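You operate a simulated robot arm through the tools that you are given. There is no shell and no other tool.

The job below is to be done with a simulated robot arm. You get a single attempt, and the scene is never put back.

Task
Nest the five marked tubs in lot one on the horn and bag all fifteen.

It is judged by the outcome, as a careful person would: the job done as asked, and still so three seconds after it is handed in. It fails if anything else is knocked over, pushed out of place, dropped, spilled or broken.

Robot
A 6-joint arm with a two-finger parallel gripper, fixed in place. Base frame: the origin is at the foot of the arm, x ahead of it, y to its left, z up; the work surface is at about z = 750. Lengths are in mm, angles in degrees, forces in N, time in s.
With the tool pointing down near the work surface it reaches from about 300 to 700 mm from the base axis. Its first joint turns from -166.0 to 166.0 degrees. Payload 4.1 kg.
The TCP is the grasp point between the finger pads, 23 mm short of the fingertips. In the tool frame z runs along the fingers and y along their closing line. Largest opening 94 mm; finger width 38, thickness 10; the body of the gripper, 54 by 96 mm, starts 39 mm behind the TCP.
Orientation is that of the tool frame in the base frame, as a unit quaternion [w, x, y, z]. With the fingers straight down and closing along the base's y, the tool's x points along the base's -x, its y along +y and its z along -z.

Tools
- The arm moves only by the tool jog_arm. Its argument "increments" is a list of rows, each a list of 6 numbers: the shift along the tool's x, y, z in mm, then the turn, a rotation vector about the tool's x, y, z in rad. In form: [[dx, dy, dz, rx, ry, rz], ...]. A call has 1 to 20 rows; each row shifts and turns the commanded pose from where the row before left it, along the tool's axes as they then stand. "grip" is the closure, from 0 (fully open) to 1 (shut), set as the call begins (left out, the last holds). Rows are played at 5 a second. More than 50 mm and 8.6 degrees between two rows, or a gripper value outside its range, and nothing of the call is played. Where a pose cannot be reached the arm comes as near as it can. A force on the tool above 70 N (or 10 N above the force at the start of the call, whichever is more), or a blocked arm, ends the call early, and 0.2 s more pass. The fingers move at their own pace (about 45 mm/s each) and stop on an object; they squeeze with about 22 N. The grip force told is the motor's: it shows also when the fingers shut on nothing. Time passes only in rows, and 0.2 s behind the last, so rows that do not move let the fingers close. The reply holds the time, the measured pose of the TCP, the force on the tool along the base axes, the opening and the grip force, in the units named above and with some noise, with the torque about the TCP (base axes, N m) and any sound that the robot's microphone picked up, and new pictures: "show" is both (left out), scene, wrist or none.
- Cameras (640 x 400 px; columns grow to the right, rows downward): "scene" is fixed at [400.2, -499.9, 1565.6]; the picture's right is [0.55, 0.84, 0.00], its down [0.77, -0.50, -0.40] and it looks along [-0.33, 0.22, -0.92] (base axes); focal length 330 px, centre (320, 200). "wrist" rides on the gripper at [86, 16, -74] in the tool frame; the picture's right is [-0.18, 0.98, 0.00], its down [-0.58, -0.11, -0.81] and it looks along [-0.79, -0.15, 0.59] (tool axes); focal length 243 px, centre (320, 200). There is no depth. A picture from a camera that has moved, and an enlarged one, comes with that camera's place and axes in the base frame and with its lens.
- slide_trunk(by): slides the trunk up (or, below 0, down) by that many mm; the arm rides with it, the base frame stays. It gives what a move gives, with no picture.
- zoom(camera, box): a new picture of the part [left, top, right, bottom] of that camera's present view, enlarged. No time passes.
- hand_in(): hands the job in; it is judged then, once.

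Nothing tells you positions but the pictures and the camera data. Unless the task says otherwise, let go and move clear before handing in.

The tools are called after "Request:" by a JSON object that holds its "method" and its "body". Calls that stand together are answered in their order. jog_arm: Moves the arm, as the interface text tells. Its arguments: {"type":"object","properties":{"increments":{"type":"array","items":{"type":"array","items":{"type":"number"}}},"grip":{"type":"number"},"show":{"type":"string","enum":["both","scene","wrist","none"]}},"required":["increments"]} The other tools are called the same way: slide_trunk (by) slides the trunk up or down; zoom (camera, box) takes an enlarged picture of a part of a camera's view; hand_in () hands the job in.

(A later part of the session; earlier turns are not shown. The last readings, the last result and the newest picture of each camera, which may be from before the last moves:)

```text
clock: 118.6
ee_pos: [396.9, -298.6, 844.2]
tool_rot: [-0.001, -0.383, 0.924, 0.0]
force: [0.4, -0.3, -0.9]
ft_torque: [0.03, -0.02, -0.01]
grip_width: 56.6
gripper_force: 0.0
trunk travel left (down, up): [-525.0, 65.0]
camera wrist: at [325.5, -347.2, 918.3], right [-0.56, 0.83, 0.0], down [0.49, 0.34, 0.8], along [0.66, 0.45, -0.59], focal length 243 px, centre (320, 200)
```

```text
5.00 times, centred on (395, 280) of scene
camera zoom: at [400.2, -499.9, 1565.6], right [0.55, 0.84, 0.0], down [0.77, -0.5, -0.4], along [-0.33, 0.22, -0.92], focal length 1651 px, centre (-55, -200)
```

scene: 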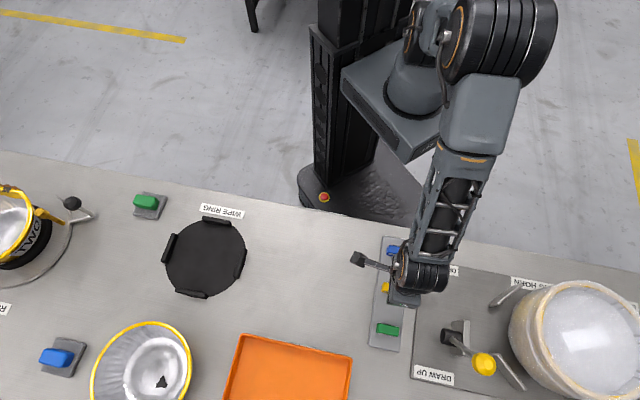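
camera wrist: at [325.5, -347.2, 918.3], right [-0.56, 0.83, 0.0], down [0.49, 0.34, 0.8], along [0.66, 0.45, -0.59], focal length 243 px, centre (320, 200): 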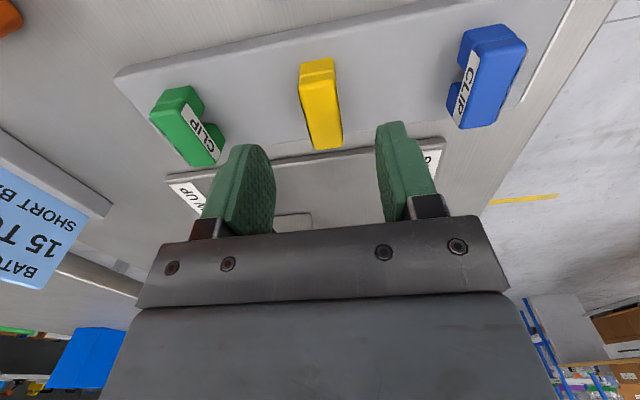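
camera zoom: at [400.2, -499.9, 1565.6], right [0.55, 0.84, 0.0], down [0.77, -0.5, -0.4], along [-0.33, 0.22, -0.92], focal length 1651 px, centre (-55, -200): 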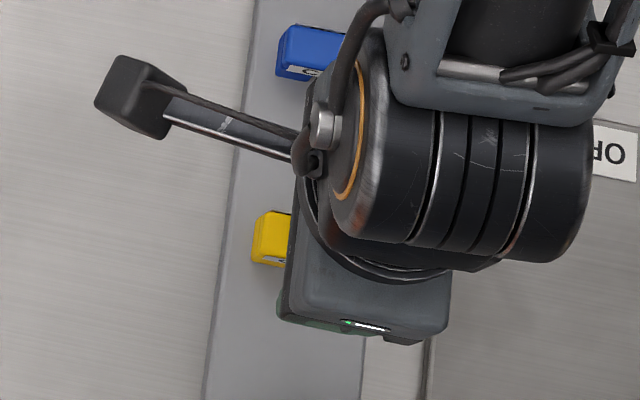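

Request:
{"method": "jog_arm", "body": {"increments": [[0, 0, 20, 0, 0, 0], [0, 0, 20, 0, 0, 0], [0, 0, 8, 0, 0, 0], [0, 0, 0, 0, 0, 0]], "show": "wrist"}}

Request:
{"method": "zoom", "body": {"camera": "wrist", "box": [220, 60, 420, 220]}}

```text
clock: 119.6
ee_pos: [394.8, -298.5, 795.4]
tool_rot: [-0.002, -0.382, 0.924, 0.0]
force: [-0.5, -0.8, -0.2]
ft_torque: [-0.04, -0.01, -0.05]
grip_width: 56.4
gripper_force: 0.1
trunk travel left (down, up): [-525.0, 65.0]
camera wrist: at [324.3, -347.8, 870.1], right [-0.56, 0.83, 0.0], down [0.49, 0.34, 0.8], along [0.66, 0.45, -0.59], focal length 243 px, centre (320, 200)
```

wrist: 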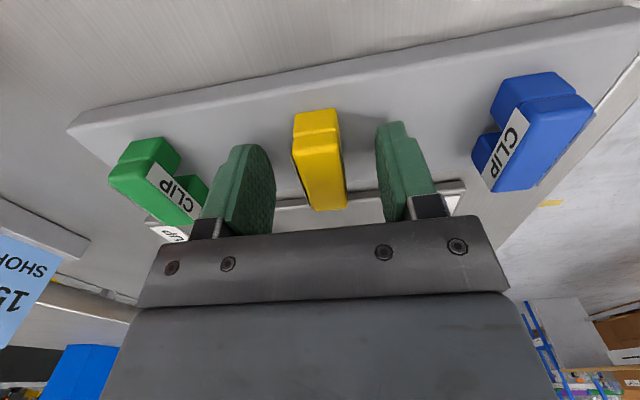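

```text
2.50 times, centred on (320, 140) of wrist
camera zoom: at [324.3, -347.8, 870.1], right [-0.56, 0.83, 0.0], down [0.49, 0.34, 0.8], along [0.66, 0.45, -0.59], focal length 606 px, centre (320, 350)
```

zoom: 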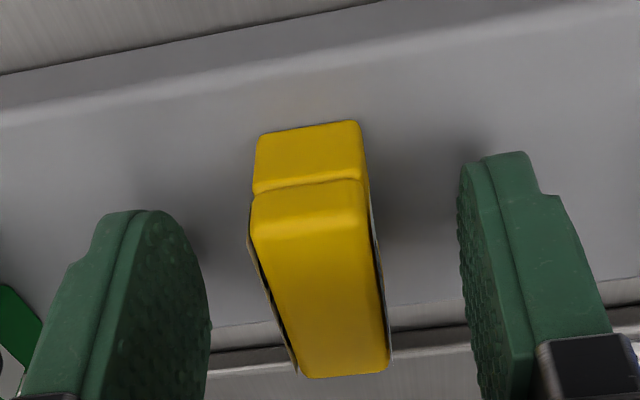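

Request:
{"method": "jog_arm", "body": {"increments": [[0, 0, 1.5, 0, 0, 0], [0, 0, 0, 0, 0, 0], [0, 0, 0, 0, 0, 0], [0, 0, 0, 0, 0, 0], [0, 0, 0, 0, 0, 0]], "grip": 1, "show": "wrist"}}

Request:
{"method": "jog_arm", "body": {"increments": [[0, 0, -5, 0, 0, 0], [0, 0, -15, 0, 0, 0], [0, 0, -20, 0, 0, 0], [0, 0, -30, 0, 0, 0]]}}

Request:
{"method": "zoom", "body": {"camera": "wrist", "box": [220, 60, 420, 240]}}

```text
clock: 120.8
ee_pos: [396.9, -298.1, 793.4]
tool_rot: [-0.001, -0.382, 0.924, -0.001]
force: [0.1, -0.4, 0.6]
ft_torque: [-0.04, -0.02, -0.02]
grip_width: 18.7
gripper_force: 21.4
trunk travel left (down, up): [-525.0, 65.0]
camera wrist: at [324.4, -347.8, 868.7], right [-0.56, 0.83, 0.0], down [0.49, 0.34, 0.8], along [0.66, 0.45, -0.59], focal length 243 px, centre (320, 200)
```

wrist: 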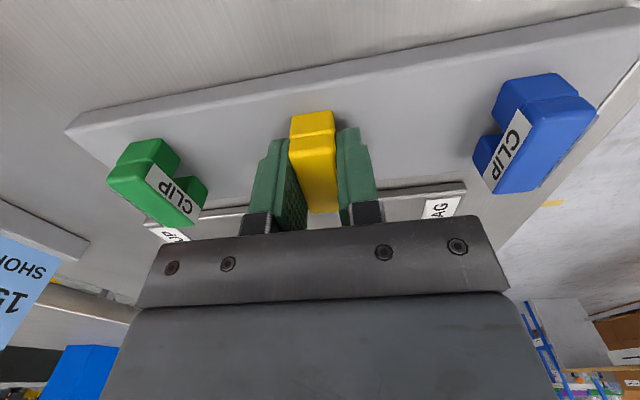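

```text
clock: 121.8
ee_pos: [395.7, -298.5, 863.2]
tool_rot: [-0.002, -0.382, 0.924, -0.001]
force: [0.1, 0.5, -0.6]
ft_torque: [-0.02, 0.0, 0.03]
grip_width: 18.9
gripper_force: 22.2
trunk travel left (down, up): [-525.0, 65.0]
camera wrist: at [323.3, -347.5, 938.6], right [-0.56, 0.83, 0.0], down [0.49, 0.34, 0.8], along [0.66, 0.45, -0.59], focal length 243 px, centre (320, 200)
```

scene: 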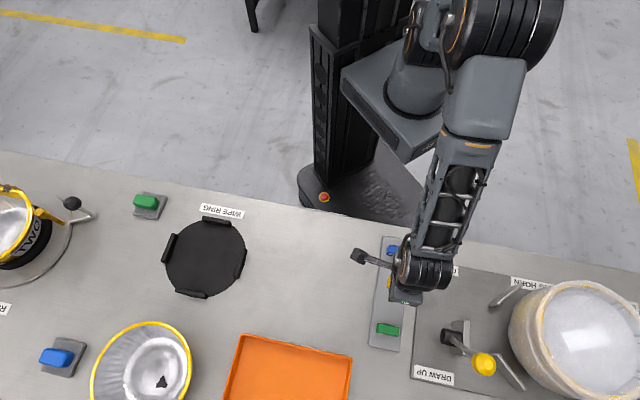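
wrist: 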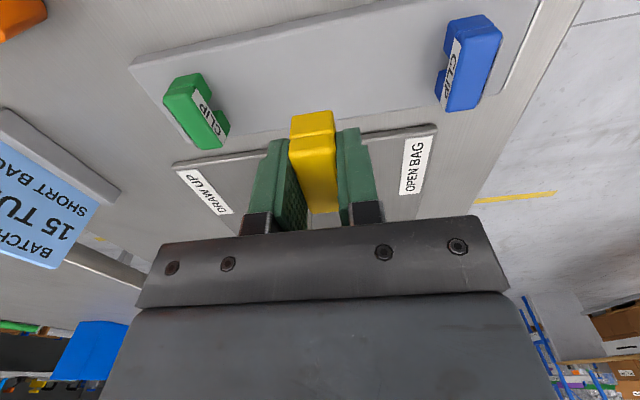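

```text
2.22 times, centred on (320, 150) of wrist
camera zoom: at [323.3, -347.5, 938.6], right [-0.56, 0.83, 0.0], down [0.49, 0.34, 0.8], along [0.66, 0.45, -0.59], focal length 539 px, centre (320, 311)
```

zoom: 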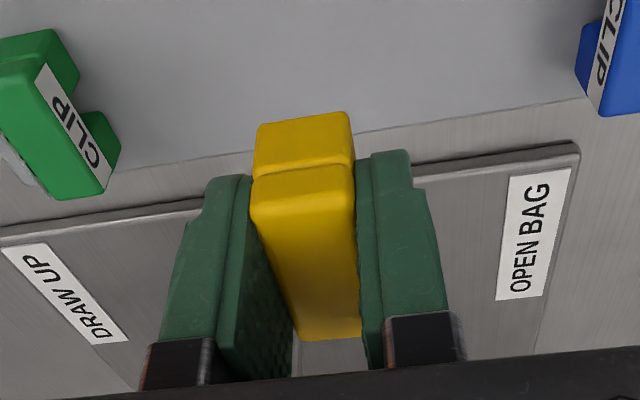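

I have the clip. I'll carry it over the centre of the bag top.

Request:
{"method": "jog_arm", "body": {"increments": [[0, 0, -45, 0, 0, 0], [0, 0, -45, 0, 0, 0], [0, 0, -45, 0, 0, 0], [0, 0, -45, 0, 0, 0], [-38.8, -4, -15, 0, 0, 0], [-38.8, -4, 0, 0, 0, 0], [-38.8, -4, 0, 0, 0, 0], [-38.8, -4, 0, 0, 0, 0], [-38.8, -4, 0, 0, 0, 0], [-38.8, -4, 0, 0, 0, 0], [-38.8, -4, 0, 0, 0, 0], [-38.8, -4, 0, 0, 0, 0], [-38.8, -4, 0, 0, 0, 0], [0, 0, 0, 0, 0, 0]]}}

```text
clock: 124.8
ee_pos: [670.2, -74.6, 1054.6]
tool_rot: [-0.003, -0.381, 0.924, -0.001]
force: [0.4, 0.3, -0.7]
ft_torque: [-0.02, 0.02, 0.02]
grip_width: 19.2
gripper_force: 21.7
trunk travel left (down, up): [-525.0, 65.0]
camera wrist: at [598.2, -123.2, 1130.1], right [-0.56, 0.83, 0.0], down [0.49, 0.34, 0.8], along [0.66, 0.45, -0.59], focal length 243 px, centre (320, 200)
```

scene: 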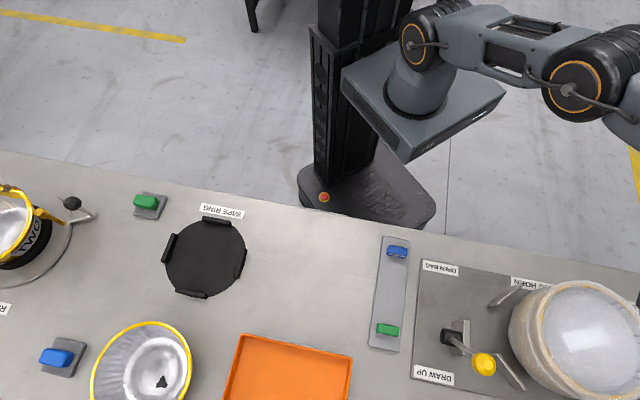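
wrist: 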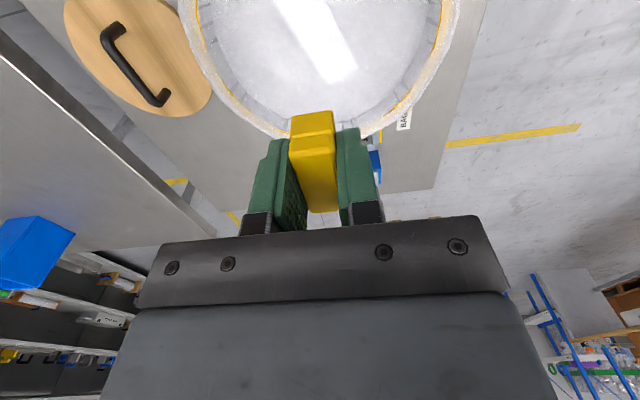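

Request:
{"method": "jog_arm", "body": {"increments": [[0, 0, 10, 0, 0, -0.15], [0, 0, 10, 0, 0, -0.15], [0, 0, 10, 0, 0, -0.15], [0, 0, 0, 0, 0, 0]], "show": "wrist"}}

Request:
{"method": "zoom", "body": {"camera": "wrist", "box": [170, 0, 470, 220]}}

```text
clock: 125.8
ee_pos: [669.3, -75.4, 1025.3]
tool_rot: [-0.002, -0.579, 0.815, -0.001]
force: [0.3, -0.3, 0.7]
ft_torque: [0.01, 0.02, 0.03]
grip_width: 18.9
gripper_force: 22.0
trunk travel left (down, up): [-525.0, 65.0]
camera wrist: at [626.8, -151.6, 1101.3], right [-0.87, 0.5, 0.0], down [0.3, 0.52, 0.8], along [0.4, 0.7, -0.59], focal length 243 px, centre (320, 200)
```

wrist: 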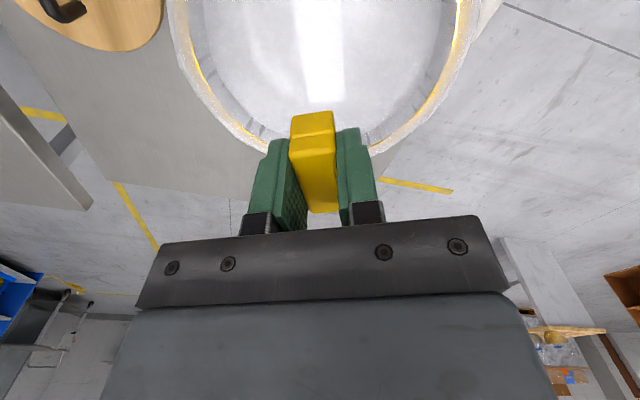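

```text
1.82 times, centred on (320, 110) of wrist
camera zoom: at [626.8, -151.6, 1101.3], right [-0.87, 0.5, 0.0], down [0.3, 0.52, 0.8], along [0.4, 0.7, -0.59], focal length 441 px, centre (320, 364)
```

zoom: 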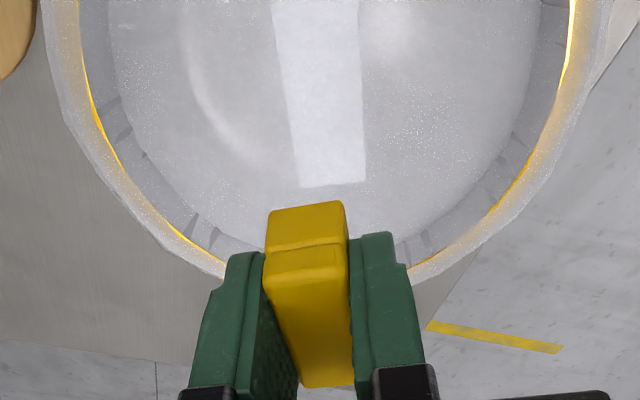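

The clip is aligned with the patch and centred over it. Lowering carefully.

Request:
{"method": "jog_arm", "body": {"increments": [[0, 0, 25, 0, 0, 0], [0, 0, 25, 0, 0, 0], [0, 0, 25, 0, 0, 0], [0, 0, 15, 0, 0, 0], [0, 0, 0, 0, 0, 0]]}}

Request:
{"method": "zoom", "body": {"camera": "wrist", "box": [170, 0, 470, 240]}}

```text
clock: 127.0
ee_pos: [669.1, -76.4, 936.1]
tool_rot: [-0.002, -0.578, 0.816, 0.0]
force: [0.0, -0.7, -0.5]
ft_torque: [0.0, 0.0, 0.01]
grip_width: 19.0
gripper_force: 21.6
trunk travel left (down, up): [-525.0, 65.0]
camera wrist: at [625.5, -152.2, 1010.9], right [-0.87, 0.5, 0.0], down [0.3, 0.52, 0.8], along [0.4, 0.7, -0.59], focal length 243 px, centre (320, 200)
```

scene: 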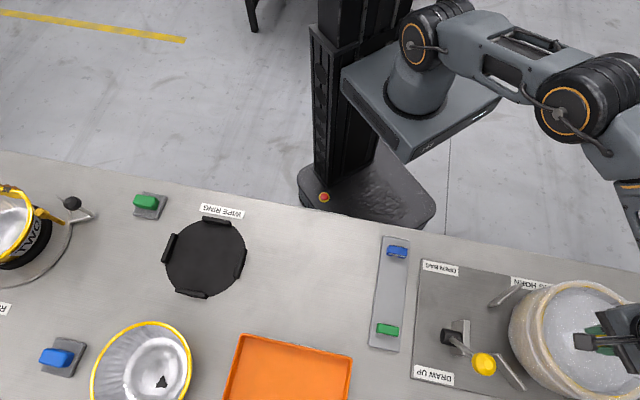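
wrist: 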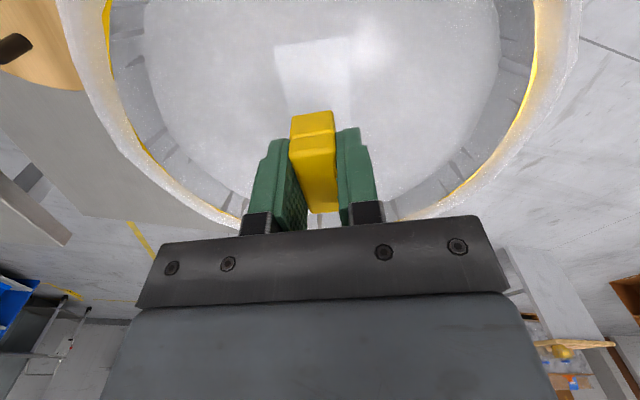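

```text
1.67 times, centred on (320, 120) of wrist
camera zoom: at [625.5, -152.2, 1010.9], right [-0.87, 0.5, 0.0], down [0.3, 0.52, 0.8], along [0.4, 0.7, -0.59], focal length 404 px, centre (320, 333)
```

zoom: 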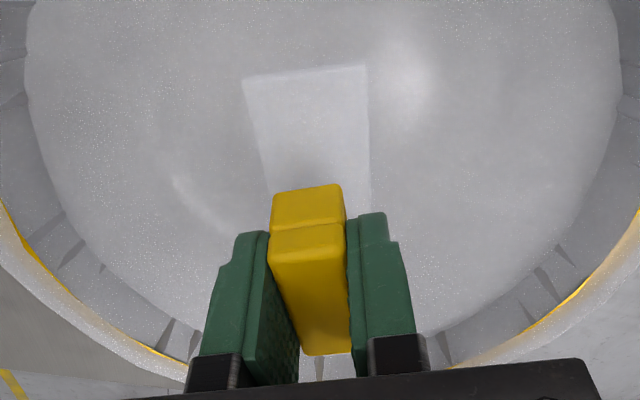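

Request:
{"method": "jog_arm", "body": {"increments": [[0, 0, 5, 0, 0, 0], [0, 0, 5, 0, 0, 0], [0, 0, 0, 0, 0, 0]], "show": "none"}}

Request:
{"method": "jog_arm", "body": {"increments": [[0, 0, 3, 0, 0, 0], [0, 0, 0, 0, 0, 0]], "show": "none"}}

Request:
{"method": "jog_arm", "body": {"increments": [[0, 0, 3, 0, 0, 0], [0, 0, 0, 0, 0, 0]], "show": "wrist"}}

Request:
{"method": "zoom", "body": {"camera": "wrist", "box": [170, 0, 470, 240]}}

```text
clock: 127.8
ee_pos: [669.2, -77.0, 925.8]
tool_rot: [-0.002, -0.579, 0.815, 0.0]
force: [-0.2, -0.7, -0.5]
ft_torque: [0.01, 0.01, 0.0]
grip_width: 18.8
gripper_force: 21.6
trunk travel left (down, up): [-525.0, 65.0]
```

```text
clock: 128.4
ee_pos: [668.2, -76.9, 924.8]
tool_rot: [-0.001, -0.579, 0.815, 0.0]
force: [0.3, -1.2, -0.5]
ft_torque: [-0.06, 0.01, -0.03]
grip_width: 18.9
gripper_force: 21.8
trunk travel left (down, up): [-525.0, 65.0]
```

```text
clock: 129.0
ee_pos: [668.1, -77.0, 919.8]
tool_rot: [-0.002, -0.579, 0.815, 0.0]
force: [0.5, 0.2, 0.1]
ft_torque: [0.04, 0.04, 0.01]
grip_width: 19.1
gripper_force: 21.7
trunk travel left (down, up): [-525.0, 65.0]
camera wrist: at [625.6, -152.7, 995.4], right [-0.87, 0.5, 0.0], down [0.3, 0.52, 0.8], along [0.4, 0.7, -0.59], focal length 243 px, centre (320, 200)
```

wrist: 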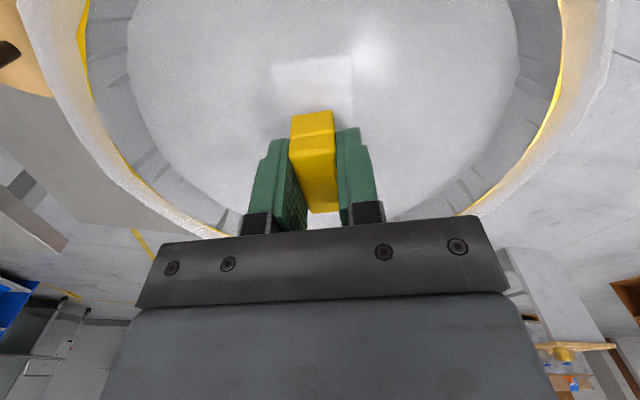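

```text
1.67 times, centred on (320, 120) of wrist
camera zoom: at [625.6, -152.7, 995.4], right [-0.87, 0.5, 0.0], down [0.3, 0.52, 0.8], along [0.4, 0.7, -0.59], focal length 404 px, centre (320, 333)
```

zoom: 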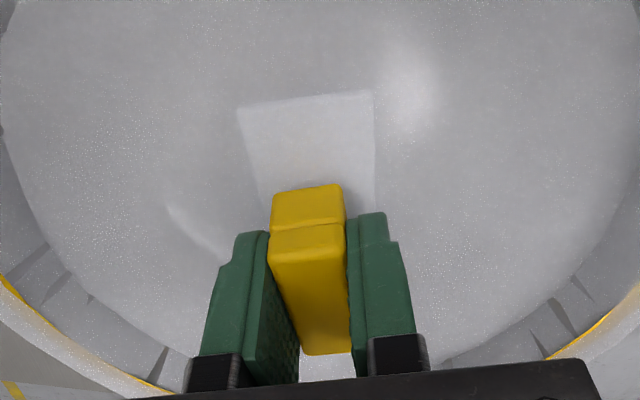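

Request:
{"method": "jog_arm", "body": {"increments": [[0, 0, 3, 0, 0, 0], [0, 0, 0, 0, 0, 0]], "show": "none"}}

Request:
{"method": "jog_arm", "body": {"increments": [[0, 0, 2, 0, 0, 0], [0, 0, 0, 0, 0, 0]], "show": "none"}}

Request:
{"method": "jog_arm", "body": {"increments": [[0, 0, 2, 0, 0, 0], [0, 0, 0, 0, 0, 0]], "show": "wrist"}}

Request:
{"method": "zoom", "body": {"camera": "wrist", "box": [220, 40, 420, 200]}}

```text
clock: 129.6
ee_pos: [669.9, -77.4, 917.7]
tool_rot: [-0.002, -0.578, 0.816, 0.0]
force: [-0.3, -0.3, -0.3]
ft_torque: [0.0, 0.0, -0.02]
grip_width: 18.8
gripper_force: 22.1
trunk travel left (down, up): [-525.0, 65.0]
```

```text
clock: 130.2
ee_pos: [669.5, -77.1, 916.0]
tool_rot: [-0.002, -0.579, 0.815, 0.0]
force: [-0.2, 0.0, -0.7]
ft_torque: [0.02, 0.01, -0.02]
grip_width: 19.0
gripper_force: 22.3
trunk travel left (down, up): [-525.0, 65.0]
```

```text
clock: 130.8
ee_pos: [668.5, -76.4, 911.9]
tool_rot: [-0.001, -0.578, 0.816, 0.001]
force: [-0.1, 0.5, 0.5]
ft_torque: [-0.01, -0.03, 0.0]
grip_width: 19.0
gripper_force: 21.5
trunk travel left (down, up): [-525.0, 65.0]
camera wrist: at [626.3, -153.1, 988.7], right [-0.87, 0.5, 0.0], down [0.3, 0.52, 0.8], along [0.4, 0.7, -0.59], focal length 243 px, centre (320, 200)
```

wrist: 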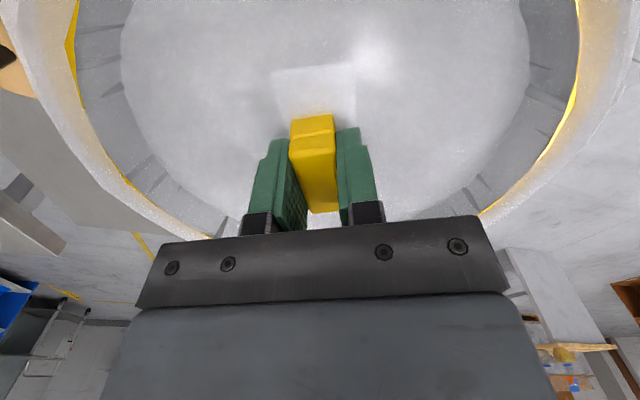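

```text
2.50 times, centred on (320, 120) of wrist
camera zoom: at [626.3, -153.1, 988.7], right [-0.87, 0.5, 0.0], down [0.3, 0.52, 0.8], along [0.4, 0.7, -0.59], focal length 606 px, centre (320, 400)
```

zoom: 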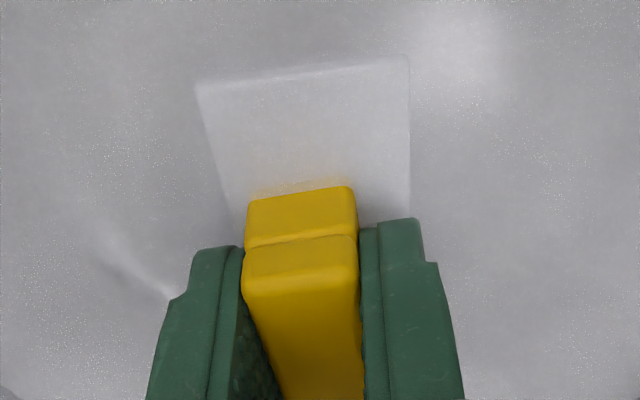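

Request:
{"method": "jog_arm", "body": {"increments": [[0, 0, 2, 0, 0, 0], [0, 0, 0, 0, 0, 0]], "show": "none"}}

Request:
{"method": "jog_arm", "body": {"increments": [[0, 0, 2, 0, 0, 0], [0, 0, 0, 0, 0, 0]], "show": "both"}}

Request:
{"method": "zoom", "body": {"camera": "wrist", "box": [220, 40, 420, 200]}}

Request:
{"method": "zoom", "body": {"camera": "scene", "box": [500, 270, 640, 400]}}

```text
clock: 131.4
ee_pos: [668.2, -76.9, 911.0]
tool_rot: [-0.002, -0.579, 0.815, -0.001]
force: [-0.2, -0.5, -0.4]
ft_torque: [-0.01, -0.03, -0.01]
grip_width: 19.0
gripper_force: 21.6
trunk travel left (down, up): [-525.0, 65.0]
```

```text
clock: 132.0
ee_pos: [668.2, -78.2, 909.4]
tool_rot: [-0.001, -0.579, 0.815, 0.0]
force: [0.7, 0.1, 0.5]
ft_torque: [-0.02, 0.02, 0.01]
grip_width: 19.0
gripper_force: 22.3
trunk travel left (down, up): [-525.0, 65.0]
camera wrist: at [625.8, -152.8, 984.8], right [-0.87, 0.5, 0.0], down [0.3, 0.52, 0.8], along [0.4, 0.7, -0.59], focal length 243 px, centre (320, 200)
```

scene: 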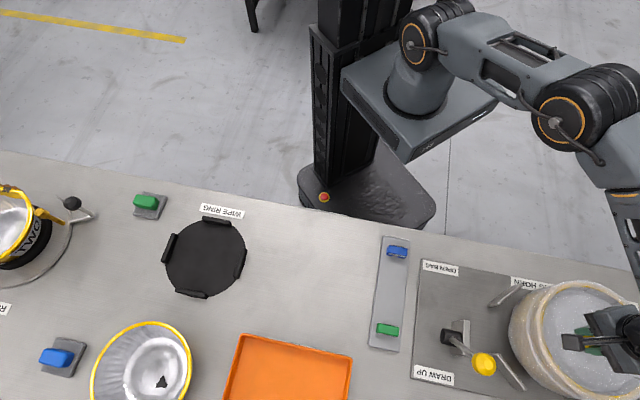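
wrist: 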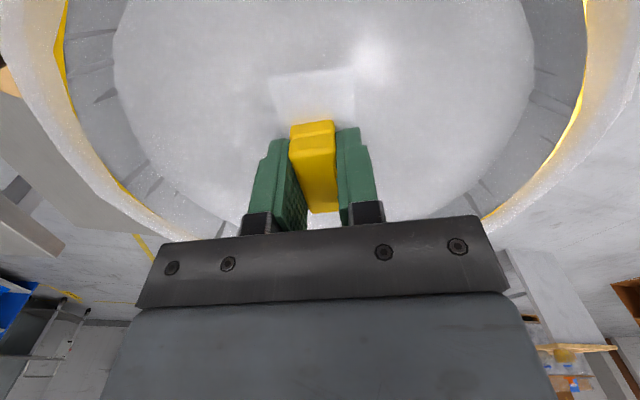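

```text
2.50 times, centred on (320, 120) of wrist
camera zoom: at [625.8, -152.8, 984.8], right [-0.87, 0.5, 0.0], down [0.3, 0.52, 0.8], along [0.4, 0.7, -0.59], focal length 606 px, centre (320, 400)
```

zoom: 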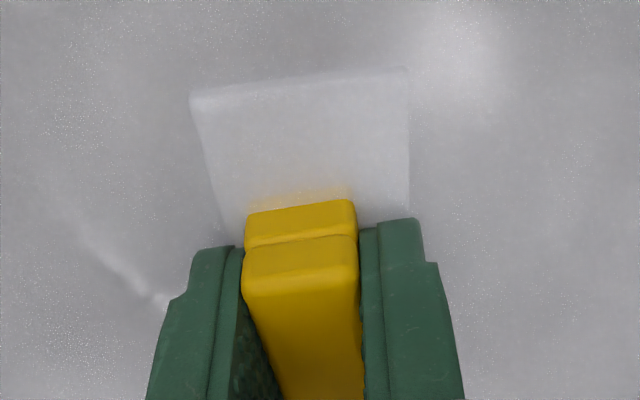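

```text
3.08 times, centred on (570, 335) of scene
camera zoom: at [400.2, -499.9, 1565.6], right [0.55, 0.84, 0.0], down [0.77, -0.5, -0.4], along [-0.33, 0.22, -0.92], focal length 1016 px, centre (-449, -215)
```

zoom: 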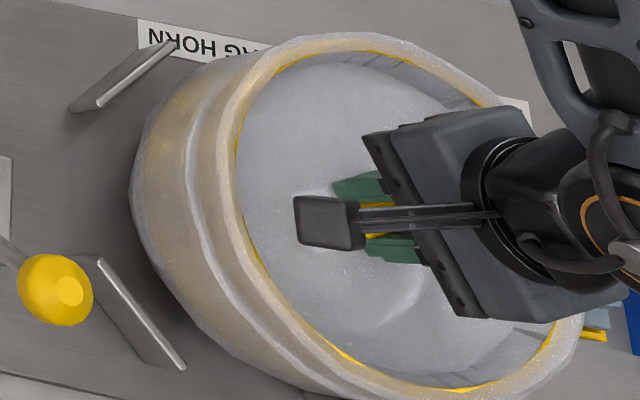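

The film gives no contact force so far. I'll ease the clip further down in small steps and watch for any seating or snap.

Request:
{"method": "jog_arm", "body": {"increments": [[0, 0, 2, 0, 0, 0], [0, 0, 0, 0, 0, 0]], "show": "none"}}

Request:
{"method": "jog_arm", "body": {"increments": [[0, 0, 2, 0, 0, 0], [0, 0, 0, 0, 0, 0]], "show": "none"}}

Request:
{"method": "jog_arm", "body": {"increments": [[0, 0, 2, 0, 0, 0], [0, 0, 0, 0, 0, 0]], "show": "both"}}

Request:
{"method": "zoom", "body": {"camera": "wrist", "box": [220, 40, 420, 200]}}

```text
clock: 132.6
ee_pos: [669.7, -77.1, 908.8]
tool_rot: [-0.001, -0.578, 0.816, -0.001]
force: [0.6, 0.6, 9.5]
ft_torque: [-0.03, -0.01, 0.02]
grip_width: 18.8
gripper_force: 22.0
trunk travel left (down, up): [-525.0, 65.0]
```

```text
clock: 133.2
ee_pos: [667.1, -77.3, 909.4]
tool_rot: [-0.001, -0.579, 0.816, -0.002]
force: [1.9, 0.4, 20.9]
ft_torque: [-0.03, -0.04, -0.03]
grip_width: 18.8
gripper_force: 21.4
trunk travel left (down, up): [-525.0, 65.0]
```

```text
clock: 133.8
ee_pos: [668.7, -76.0, 905.8]
tool_rot: [0.0, -0.579, 0.815, -0.003]
force: [2.6, -0.7, 28.6]
ft_torque: [0.11, 0.0, 0.0]
grip_width: 18.7
gripper_force: 21.8
trunk travel left (down, up): [-525.0, 65.0]
camera wrist: at [624.8, -152.5, 981.9], right [-0.87, 0.5, 0.0], down [0.29, 0.52, 0.81], along [0.4, 0.7, -0.59], focal length 243 px, centre (320, 200)
```

scene: 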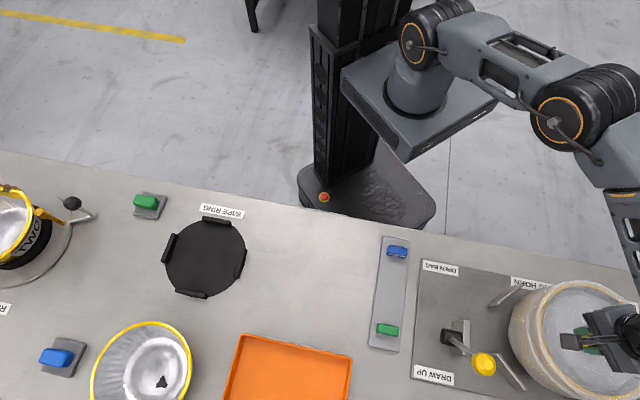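
wrist: 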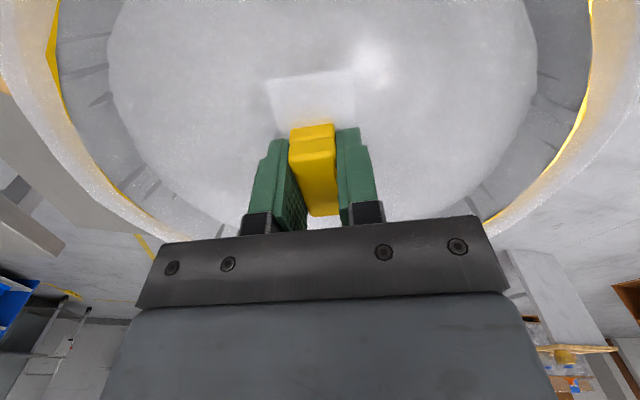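

```text
2.50 times, centred on (320, 120) of wrist
camera zoom: at [624.8, -152.5, 981.9], right [-0.87, 0.5, 0.0], down [0.29, 0.52, 0.81], along [0.4, 0.7, -0.59], focal length 606 px, centre (320, 400)
```

zoom: 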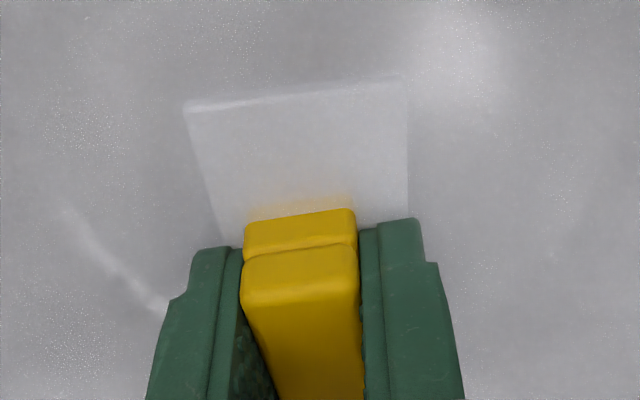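

It's now seated against something solid, with about 28 N of push. I'll relieve the load and release, then look.

Request:
{"method": "jog_arm", "body": {"increments": [[0, 0, -3, 0, 0, 0], [0, 0, 0, 0, 0, 0]], "show": "none"}}

Request:
{"method": "jog_arm", "body": {"increments": [[0, 0, 0, 0, 0, 0], [0, 0, 0, 0, 0, 0], [0, 0, 0, 0, 0, 0]], "grip": 0.55, "show": "wrist"}}

Request:
{"method": "zoom", "body": {"camera": "wrist", "box": [220, 40, 420, 220]}}

```text
clock: 134.4
ee_pos: [667.9, -77.0, 906.5]
tool_rot: [-0.002, -0.579, 0.816, 0.0]
force: [3.4, 0.2, 15.3]
ft_torque: [0.14, -0.15, -0.03]
grip_width: 18.8
gripper_force: 22.4
trunk travel left (down, up): [-525.0, 65.0]
```

```text
clock: 135.2
ee_pos: [667.8, -76.5, 906.8]
tool_rot: [-0.002, -0.578, 0.816, 0.0]
force: [-4.1, 1.4, 11.6]
ft_torque: [0.2, -0.1, 0.08]
grip_width: 40.6
gripper_force: 0.0
trunk travel left (down, up): [-525.0, 65.0]
camera wrist: at [624.6, -152.1, 982.2], right [-0.87, 0.5, 0.0], down [0.3, 0.52, 0.8], along [0.4, 0.7, -0.59], focal length 243 px, centre (320, 200)
```

wrist: 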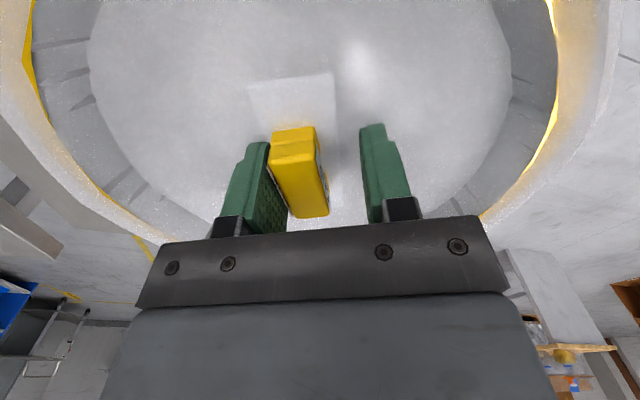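

```text
2.22 times, centred on (320, 130) of wrist
camera zoom: at [624.6, -152.1, 982.2], right [-0.87, 0.5, 0.0], down [0.3, 0.52, 0.8], along [0.4, 0.7, -0.59], focal length 539 px, centre (320, 356)
```

zoom: 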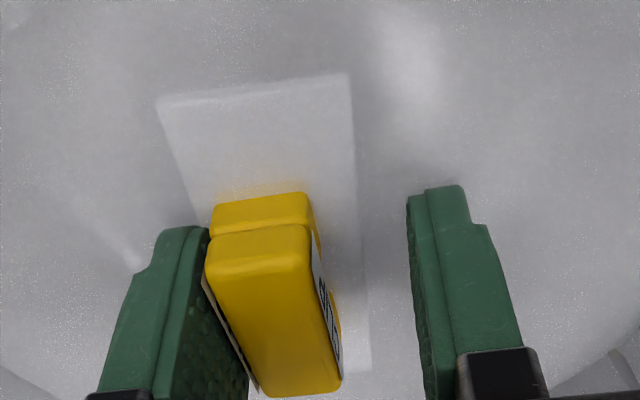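

The bag top shifted a little as the fingertips dragged while opening. I'll lift straight up right away and inspect.

Request:
{"method": "jog_arm", "body": {"increments": [[0, 0, -3, 0, 0, 0], [0, 0, -5, 0, 0, 0], [0, 0, -10, 0, 0, 0], [0, 0, 0, 0, 0, 0]]}}

Request:
{"method": "zoom", "body": {"camera": "wrist", "box": [170, 0, 470, 240]}}

Request:
{"method": "zoom", "body": {"camera": "scene", "box": [460, 250, 640, 400]}}

```text
clock: 136.2
ee_pos: [668.6, -76.5, 925.7]
tool_rot: [-0.002, -0.578, 0.816, 0.0]
force: [0.4, 0.5, -0.3]
ft_torque: [0.0, 0.02, 0.01]
grip_width: 42.5
gripper_force: 0.1
trunk travel left (down, up): [-525.0, 65.0]
camera wrist: at [626.1, -152.9, 1000.0], right [-0.87, 0.5, 0.0], down [0.3, 0.52, 0.8], along [0.4, 0.7, -0.59], focal length 243 px, centre (320, 200)
```

scene: 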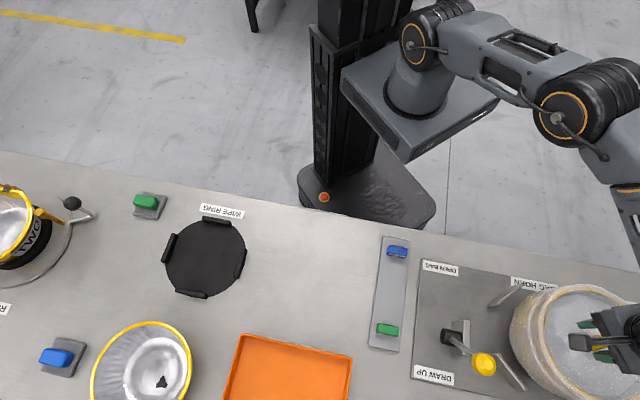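
wrist: 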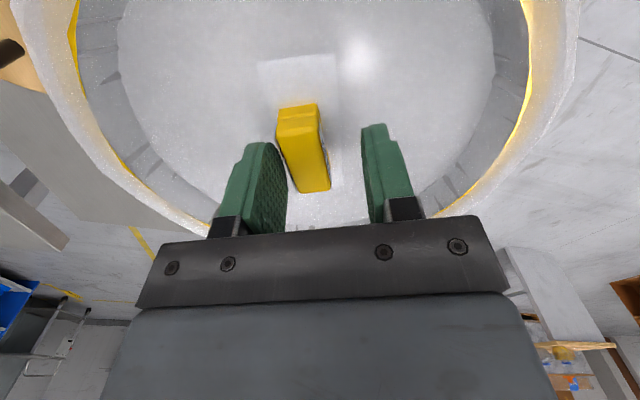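

```text
1.67 times, centred on (320, 120) of wrist
camera zoom: at [626.1, -152.9, 1000.0], right [-0.87, 0.5, 0.0], down [0.3, 0.52, 0.8], along [0.4, 0.7, -0.59], focal length 404 px, centre (320, 333)
```

zoom: 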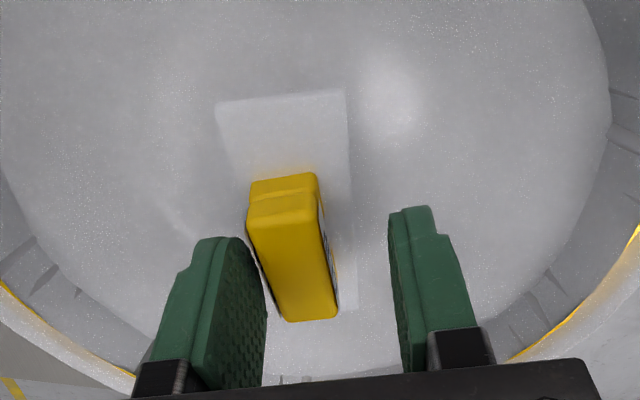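

```text
2.67 times, centred on (550, 325) of scene
camera zoom: at [400.2, -499.9, 1565.6], right [0.55, 0.84, 0.0], down [0.77, -0.5, -0.4], along [-0.33, 0.22, -0.92], focal length 881 px, centre (-293, -133)
```

zoom: 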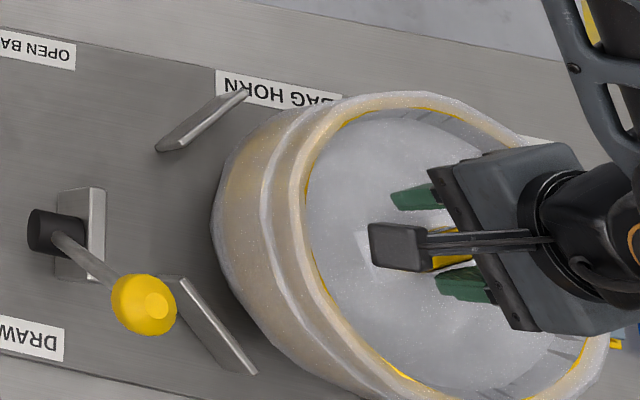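

Request:
{"method": "jog_arm", "body": {"increments": [[0, 0, -20, 0, 0, 0], [0, 0, -40, 0, 0, 0], [0, 0, -45, 0, 0, 0], [0, 0, -45, 0, 0, 0], [45, 0, 0, 0, 0, 0], [45, 0, 0, 0, 0, 0], [45, 0, 0, 0, 0, 0], [45, 0, 0, 0, 0, 0]]}}

Request:
{"method": "zoom", "body": {"camera": "scene", "box": [460, 250, 640, 400]}}

Request:
{"method": "zoom", "body": {"camera": "wrist", "box": [170, 0, 470, 240]}}

```text
clock: 138.0
ee_pos: [611.4, -247.0, 1075.6]
tool_rot: [-0.002, -0.579, 0.815, -0.002]
force: [0.9, 0.4, -0.3]
ft_torque: [-0.01, 0.02, 0.05]
grip_width: 42.3
gripper_force: 0.1
trunk travel left (down, up): [-525.0, 65.0]
camera wrist: at [568.0, -323.5, 1150.3], right [-0.87, 0.5, 0.0], down [0.3, 0.52, 0.8], along [0.4, 0.7, -0.59], focal length 243 px, centre (320, 200)
```

scene: 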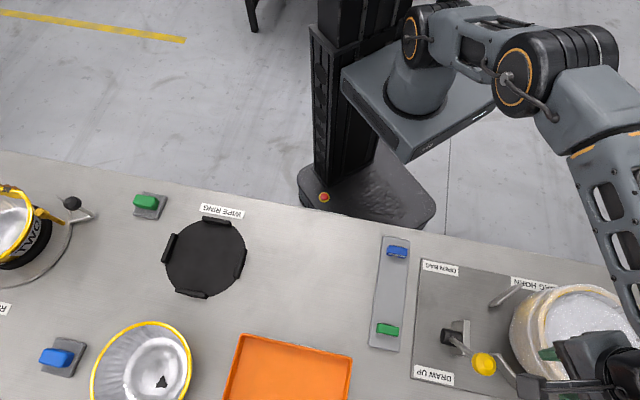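
wrist: 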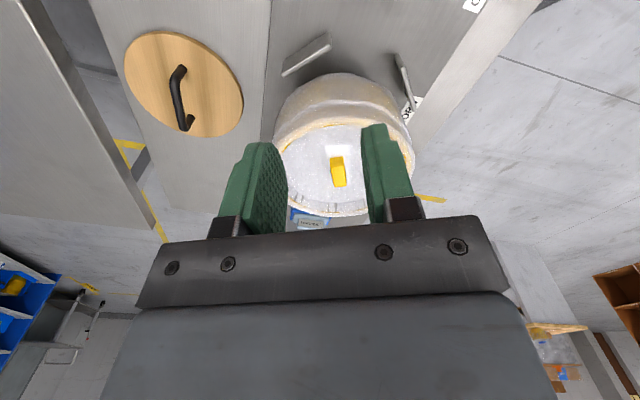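

```text
2.67 times, centred on (550, 325) of scene
camera zoom: at [400.2, -499.9, 1565.6], right [0.55, 0.84, 0.0], down [0.77, -0.5, -0.4], along [-0.33, 0.22, -0.92], focal length 881 px, centre (-293, -133)
```

zoom: 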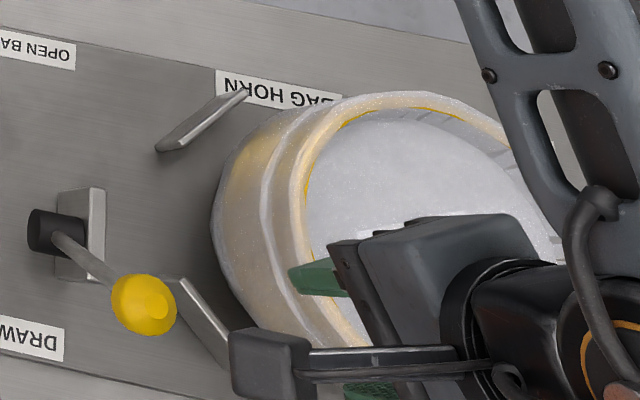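

```text
1.67 times, centred on (320, 120) of wrist
camera zoom: at [568.0, -323.5, 1150.3], right [-0.87, 0.5, 0.0], down [0.3, 0.52, 0.8], along [0.4, 0.7, -0.59], focal length 404 px, centre (320, 333)
```

zoom: 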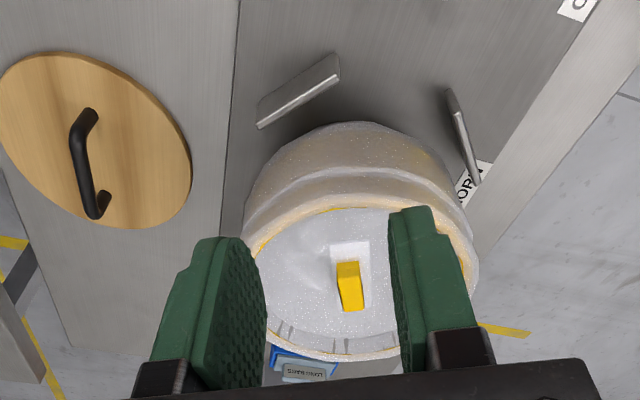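

Request:
{"method": "jog_arm", "body": {"increments": [[-9.5, 38.6, 0, 0, 0, 0.1], [-9.5, 38.6, 0, 0, 0, 0.1], [-9.5, 38.6, 0, 0, 0, 0.1], [-9.5, 38.6, 0, 0, 0, 0.1], [-9.5, 38.6, 0, 0, 0, 0.05], [-9.5, 38.6, 0, 0, 0, 0]], "grip": 0}}

Request:
{"method": "zoom", "body": {"camera": "scene", "box": [460, 250, 640, 400]}}

Request:
{"method": "zoom", "body": {"camera": "wrist", "box": [170, 0, 470, 240]}}

```text
clock: 139.4
ee_pos: [449.8, -74.5, 1074.1]
tool_rot: [-0.001, -0.382, 0.924, -0.002]
force: [-0.1, -1.0, -0.8]
ft_torque: [0.01, 0.01, 0.03]
grip_width: 94.0
gripper_force: 0.0
trunk travel left (down, up): [-525.0, 65.0]
camera wrist: at [376.6, -122.8, 1149.4], right [-0.56, 0.83, 0.0], down [0.49, 0.34, 0.8], along [0.67, 0.45, -0.59], focal length 243 px, centre (320, 200)
```

scene: 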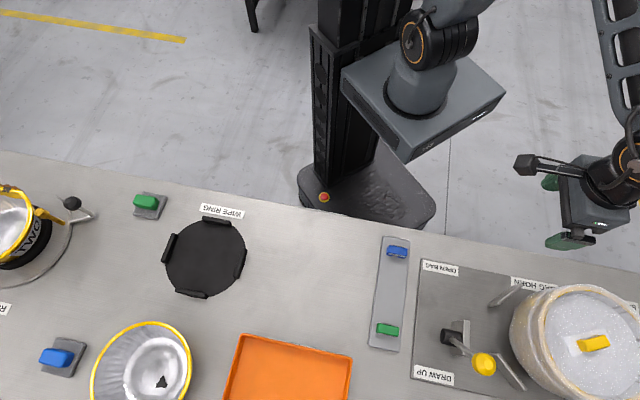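
wrist: 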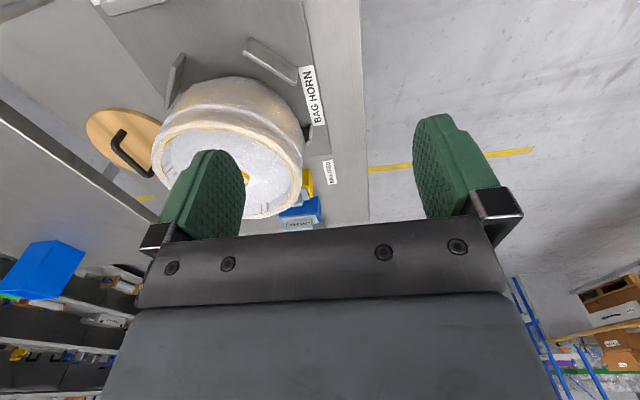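

```text
2.67 times, centred on (550, 325) of scene
camera zoom: at [400.2, -499.9, 1565.6], right [0.55, 0.84, 0.0], down [0.77, -0.5, -0.4], along [-0.33, 0.22, -0.92], focal length 881 px, centre (-293, -133)
```

zoom: 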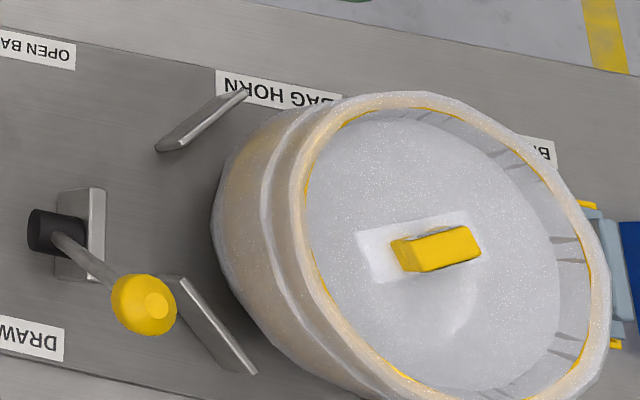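

```text
1.67 times, centred on (320, 120) of wrist
camera zoom: at [376.6, -122.8, 1149.4], right [-0.56, 0.83, 0.0], down [0.49, 0.34, 0.8], along [0.67, 0.45, -0.59], focal length 404 px, centre (320, 333)
```

zoom: 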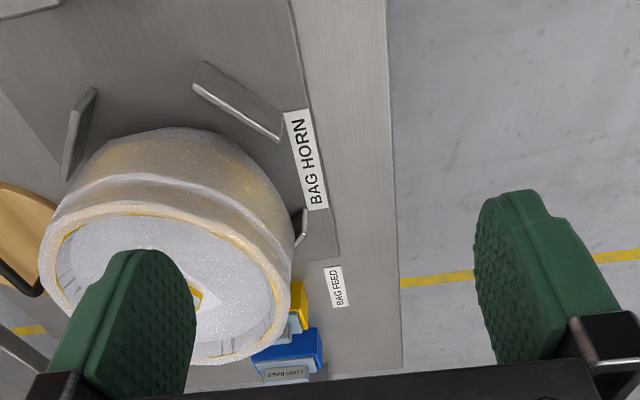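

The clip is sitting squarely on the closure patch. I'll check the seating up close from a low angle before handing in.

Request:
{"method": "jog_arm", "body": {"increments": [[0, 0, 20, 0, 0, 0.13], [0, 0, 20, 0, 0, 0.13], [0, 0, 20, 0, 0, 0.13]], "show": "wrist"}}

Request:
{"method": "zoom", "body": {"camera": "wrist", "box": [240, 100, 400, 220]}}

Request:
{"method": "zoom", "body": {"camera": "scene", "box": [560, 315, 630, 365]}}

```text
clock: 140.2
ee_pos: [449.7, -74.1, 1014.4]
tool_rot: [-0.002, -0.196, 0.981, -0.001]
force: [-0.5, -0.2, 0.1]
ft_torque: [0.02, 0.01, 0.03]
grip_width: 94.2
gripper_force: 0.0
trunk travel left (down, up): [-525.0, 65.0]
camera wrist: at [363.7, -90.9, 1089.6], right [-0.21, 0.98, 0.0], down [0.58, 0.12, 0.8], along [0.79, 0.16, -0.59], focal length 243 px, centre (320, 200)
```

wrist: 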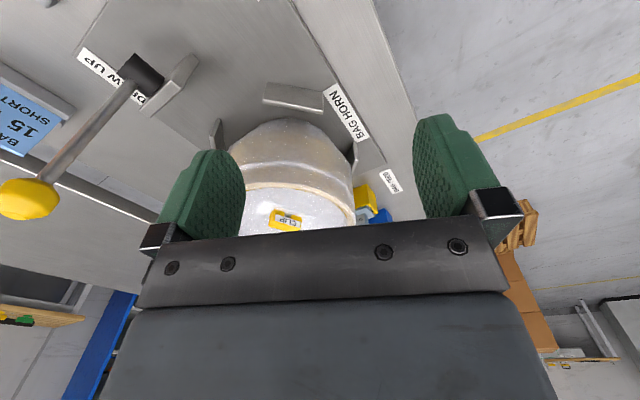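

```text
3.33 times, centred on (320, 160) of wrist
camera zoom: at [363.7, -90.9, 1089.6], right [-0.21, 0.98, 0.0], down [0.58, 0.12, 0.8], along [0.79, 0.16, -0.59], focal length 809 px, centre (320, 333)
```

zoom: 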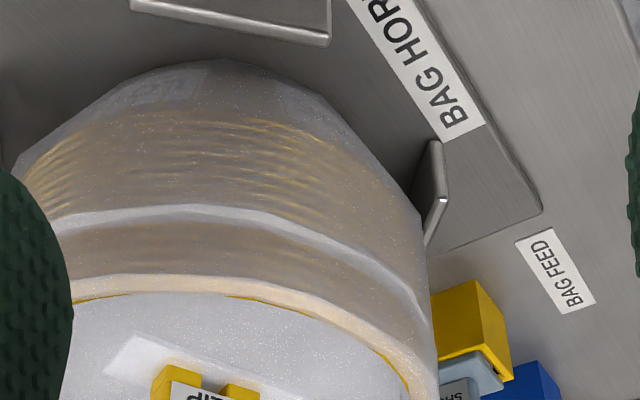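

```text
8.00 times, centred on (595, 340) of scene
camera zoom: at [400.2, -499.9, 1565.6], right [0.55, 0.84, 0.0], down [0.77, -0.5, -0.4], along [-0.33, 0.22, -0.92], focal length 2642 px, centre (-1880, -920)
```

zoom: 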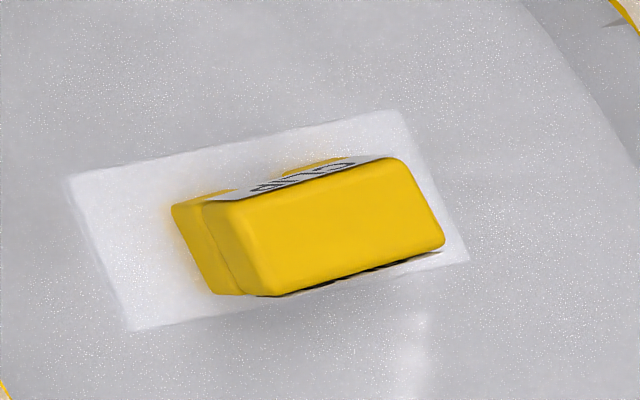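

The clip's legs are seated in the patch. I'd like to be sure it's truly fastened, so I'll go back over it for a gentle press and a tug check.

Request:
{"method": "jog_arm", "body": {"increments": [[0, 0, -40, 0, 0, 0], [0, 0, -30, 0, 0, 0], [-41.2, -18.3, 0, 0, 0, 0], [-41.2, -18.3, 0, 0, 0, 0], [-41.2, -18.3, 0, 0, 0, 0], [-41.2, -18.3, 0, 0, 0, 0], [-41.2, -18.3, 0, 0, 0, 0], [0, 0, 0, 0, 0, -0.141], [0, 0, 0, 0, 0, -0.141], [0, 0, 0, 0, 0, -0.141], [0, 0, 0, 0, 0, -0.141], [0, 0, 0, 0, 0, -0.141], [0, 0, 0, 0, 0, -0.141], [0, 0, 25, 0, 0, 0], [0, 0, 25, 0, 0, 0], [0, 0, 25, 0, 0, 0]], "grip": 0.5}}

Request:
{"method": "zoom", "body": {"camera": "wrist", "box": [170, 0, 470, 240]}}

```text
clock: 143.6
ee_pos: [675.1, -79.0, 1009.4]
tool_rot: [-0.002, -0.581, 0.814, -0.001]
force: [-0.1, 0.4, -0.2]
ft_torque: [0.01, 0.0, 0.03]
grip_width: 47.1
gripper_force: 0.0
trunk travel left (down, up): [-525.0, 65.0]
camera wrist: at [632.5, -154.3, 1085.1], right [-0.87, 0.49, 0.0], down [0.29, 0.52, 0.8], along [0.4, 0.7, -0.59], focal length 243 px, centre (320, 200)
```

scene: 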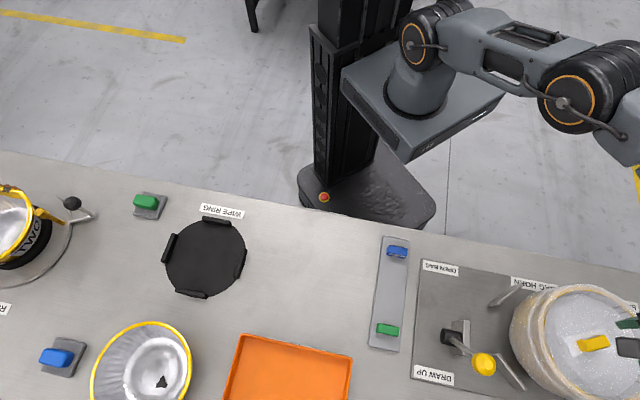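
wrist: 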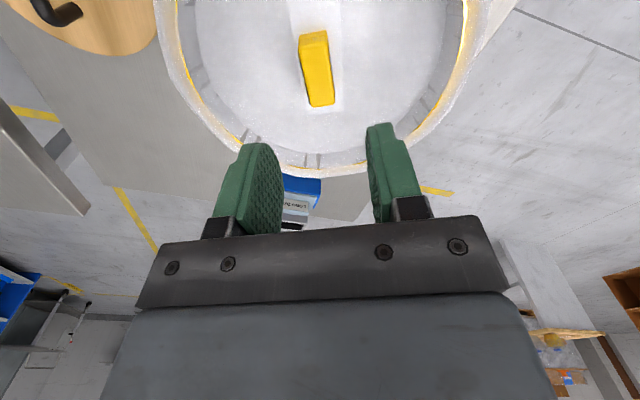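

```text
1.67 times, centred on (320, 120) of wrist
camera zoom: at [632.5, -154.3, 1085.1], right [-0.87, 0.49, 0.0], down [0.29, 0.52, 0.8], along [0.4, 0.7, -0.59], focal length 404 px, centre (320, 333)
```

zoom: 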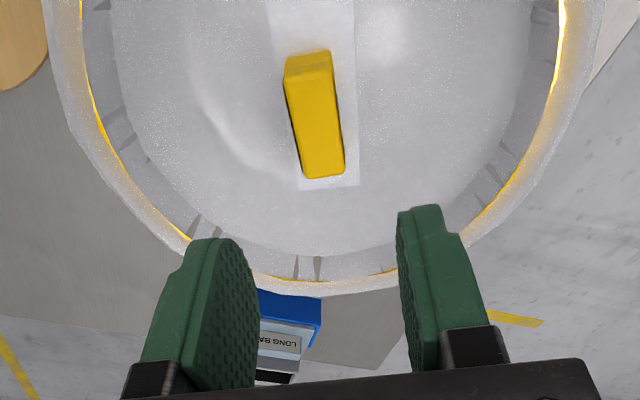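

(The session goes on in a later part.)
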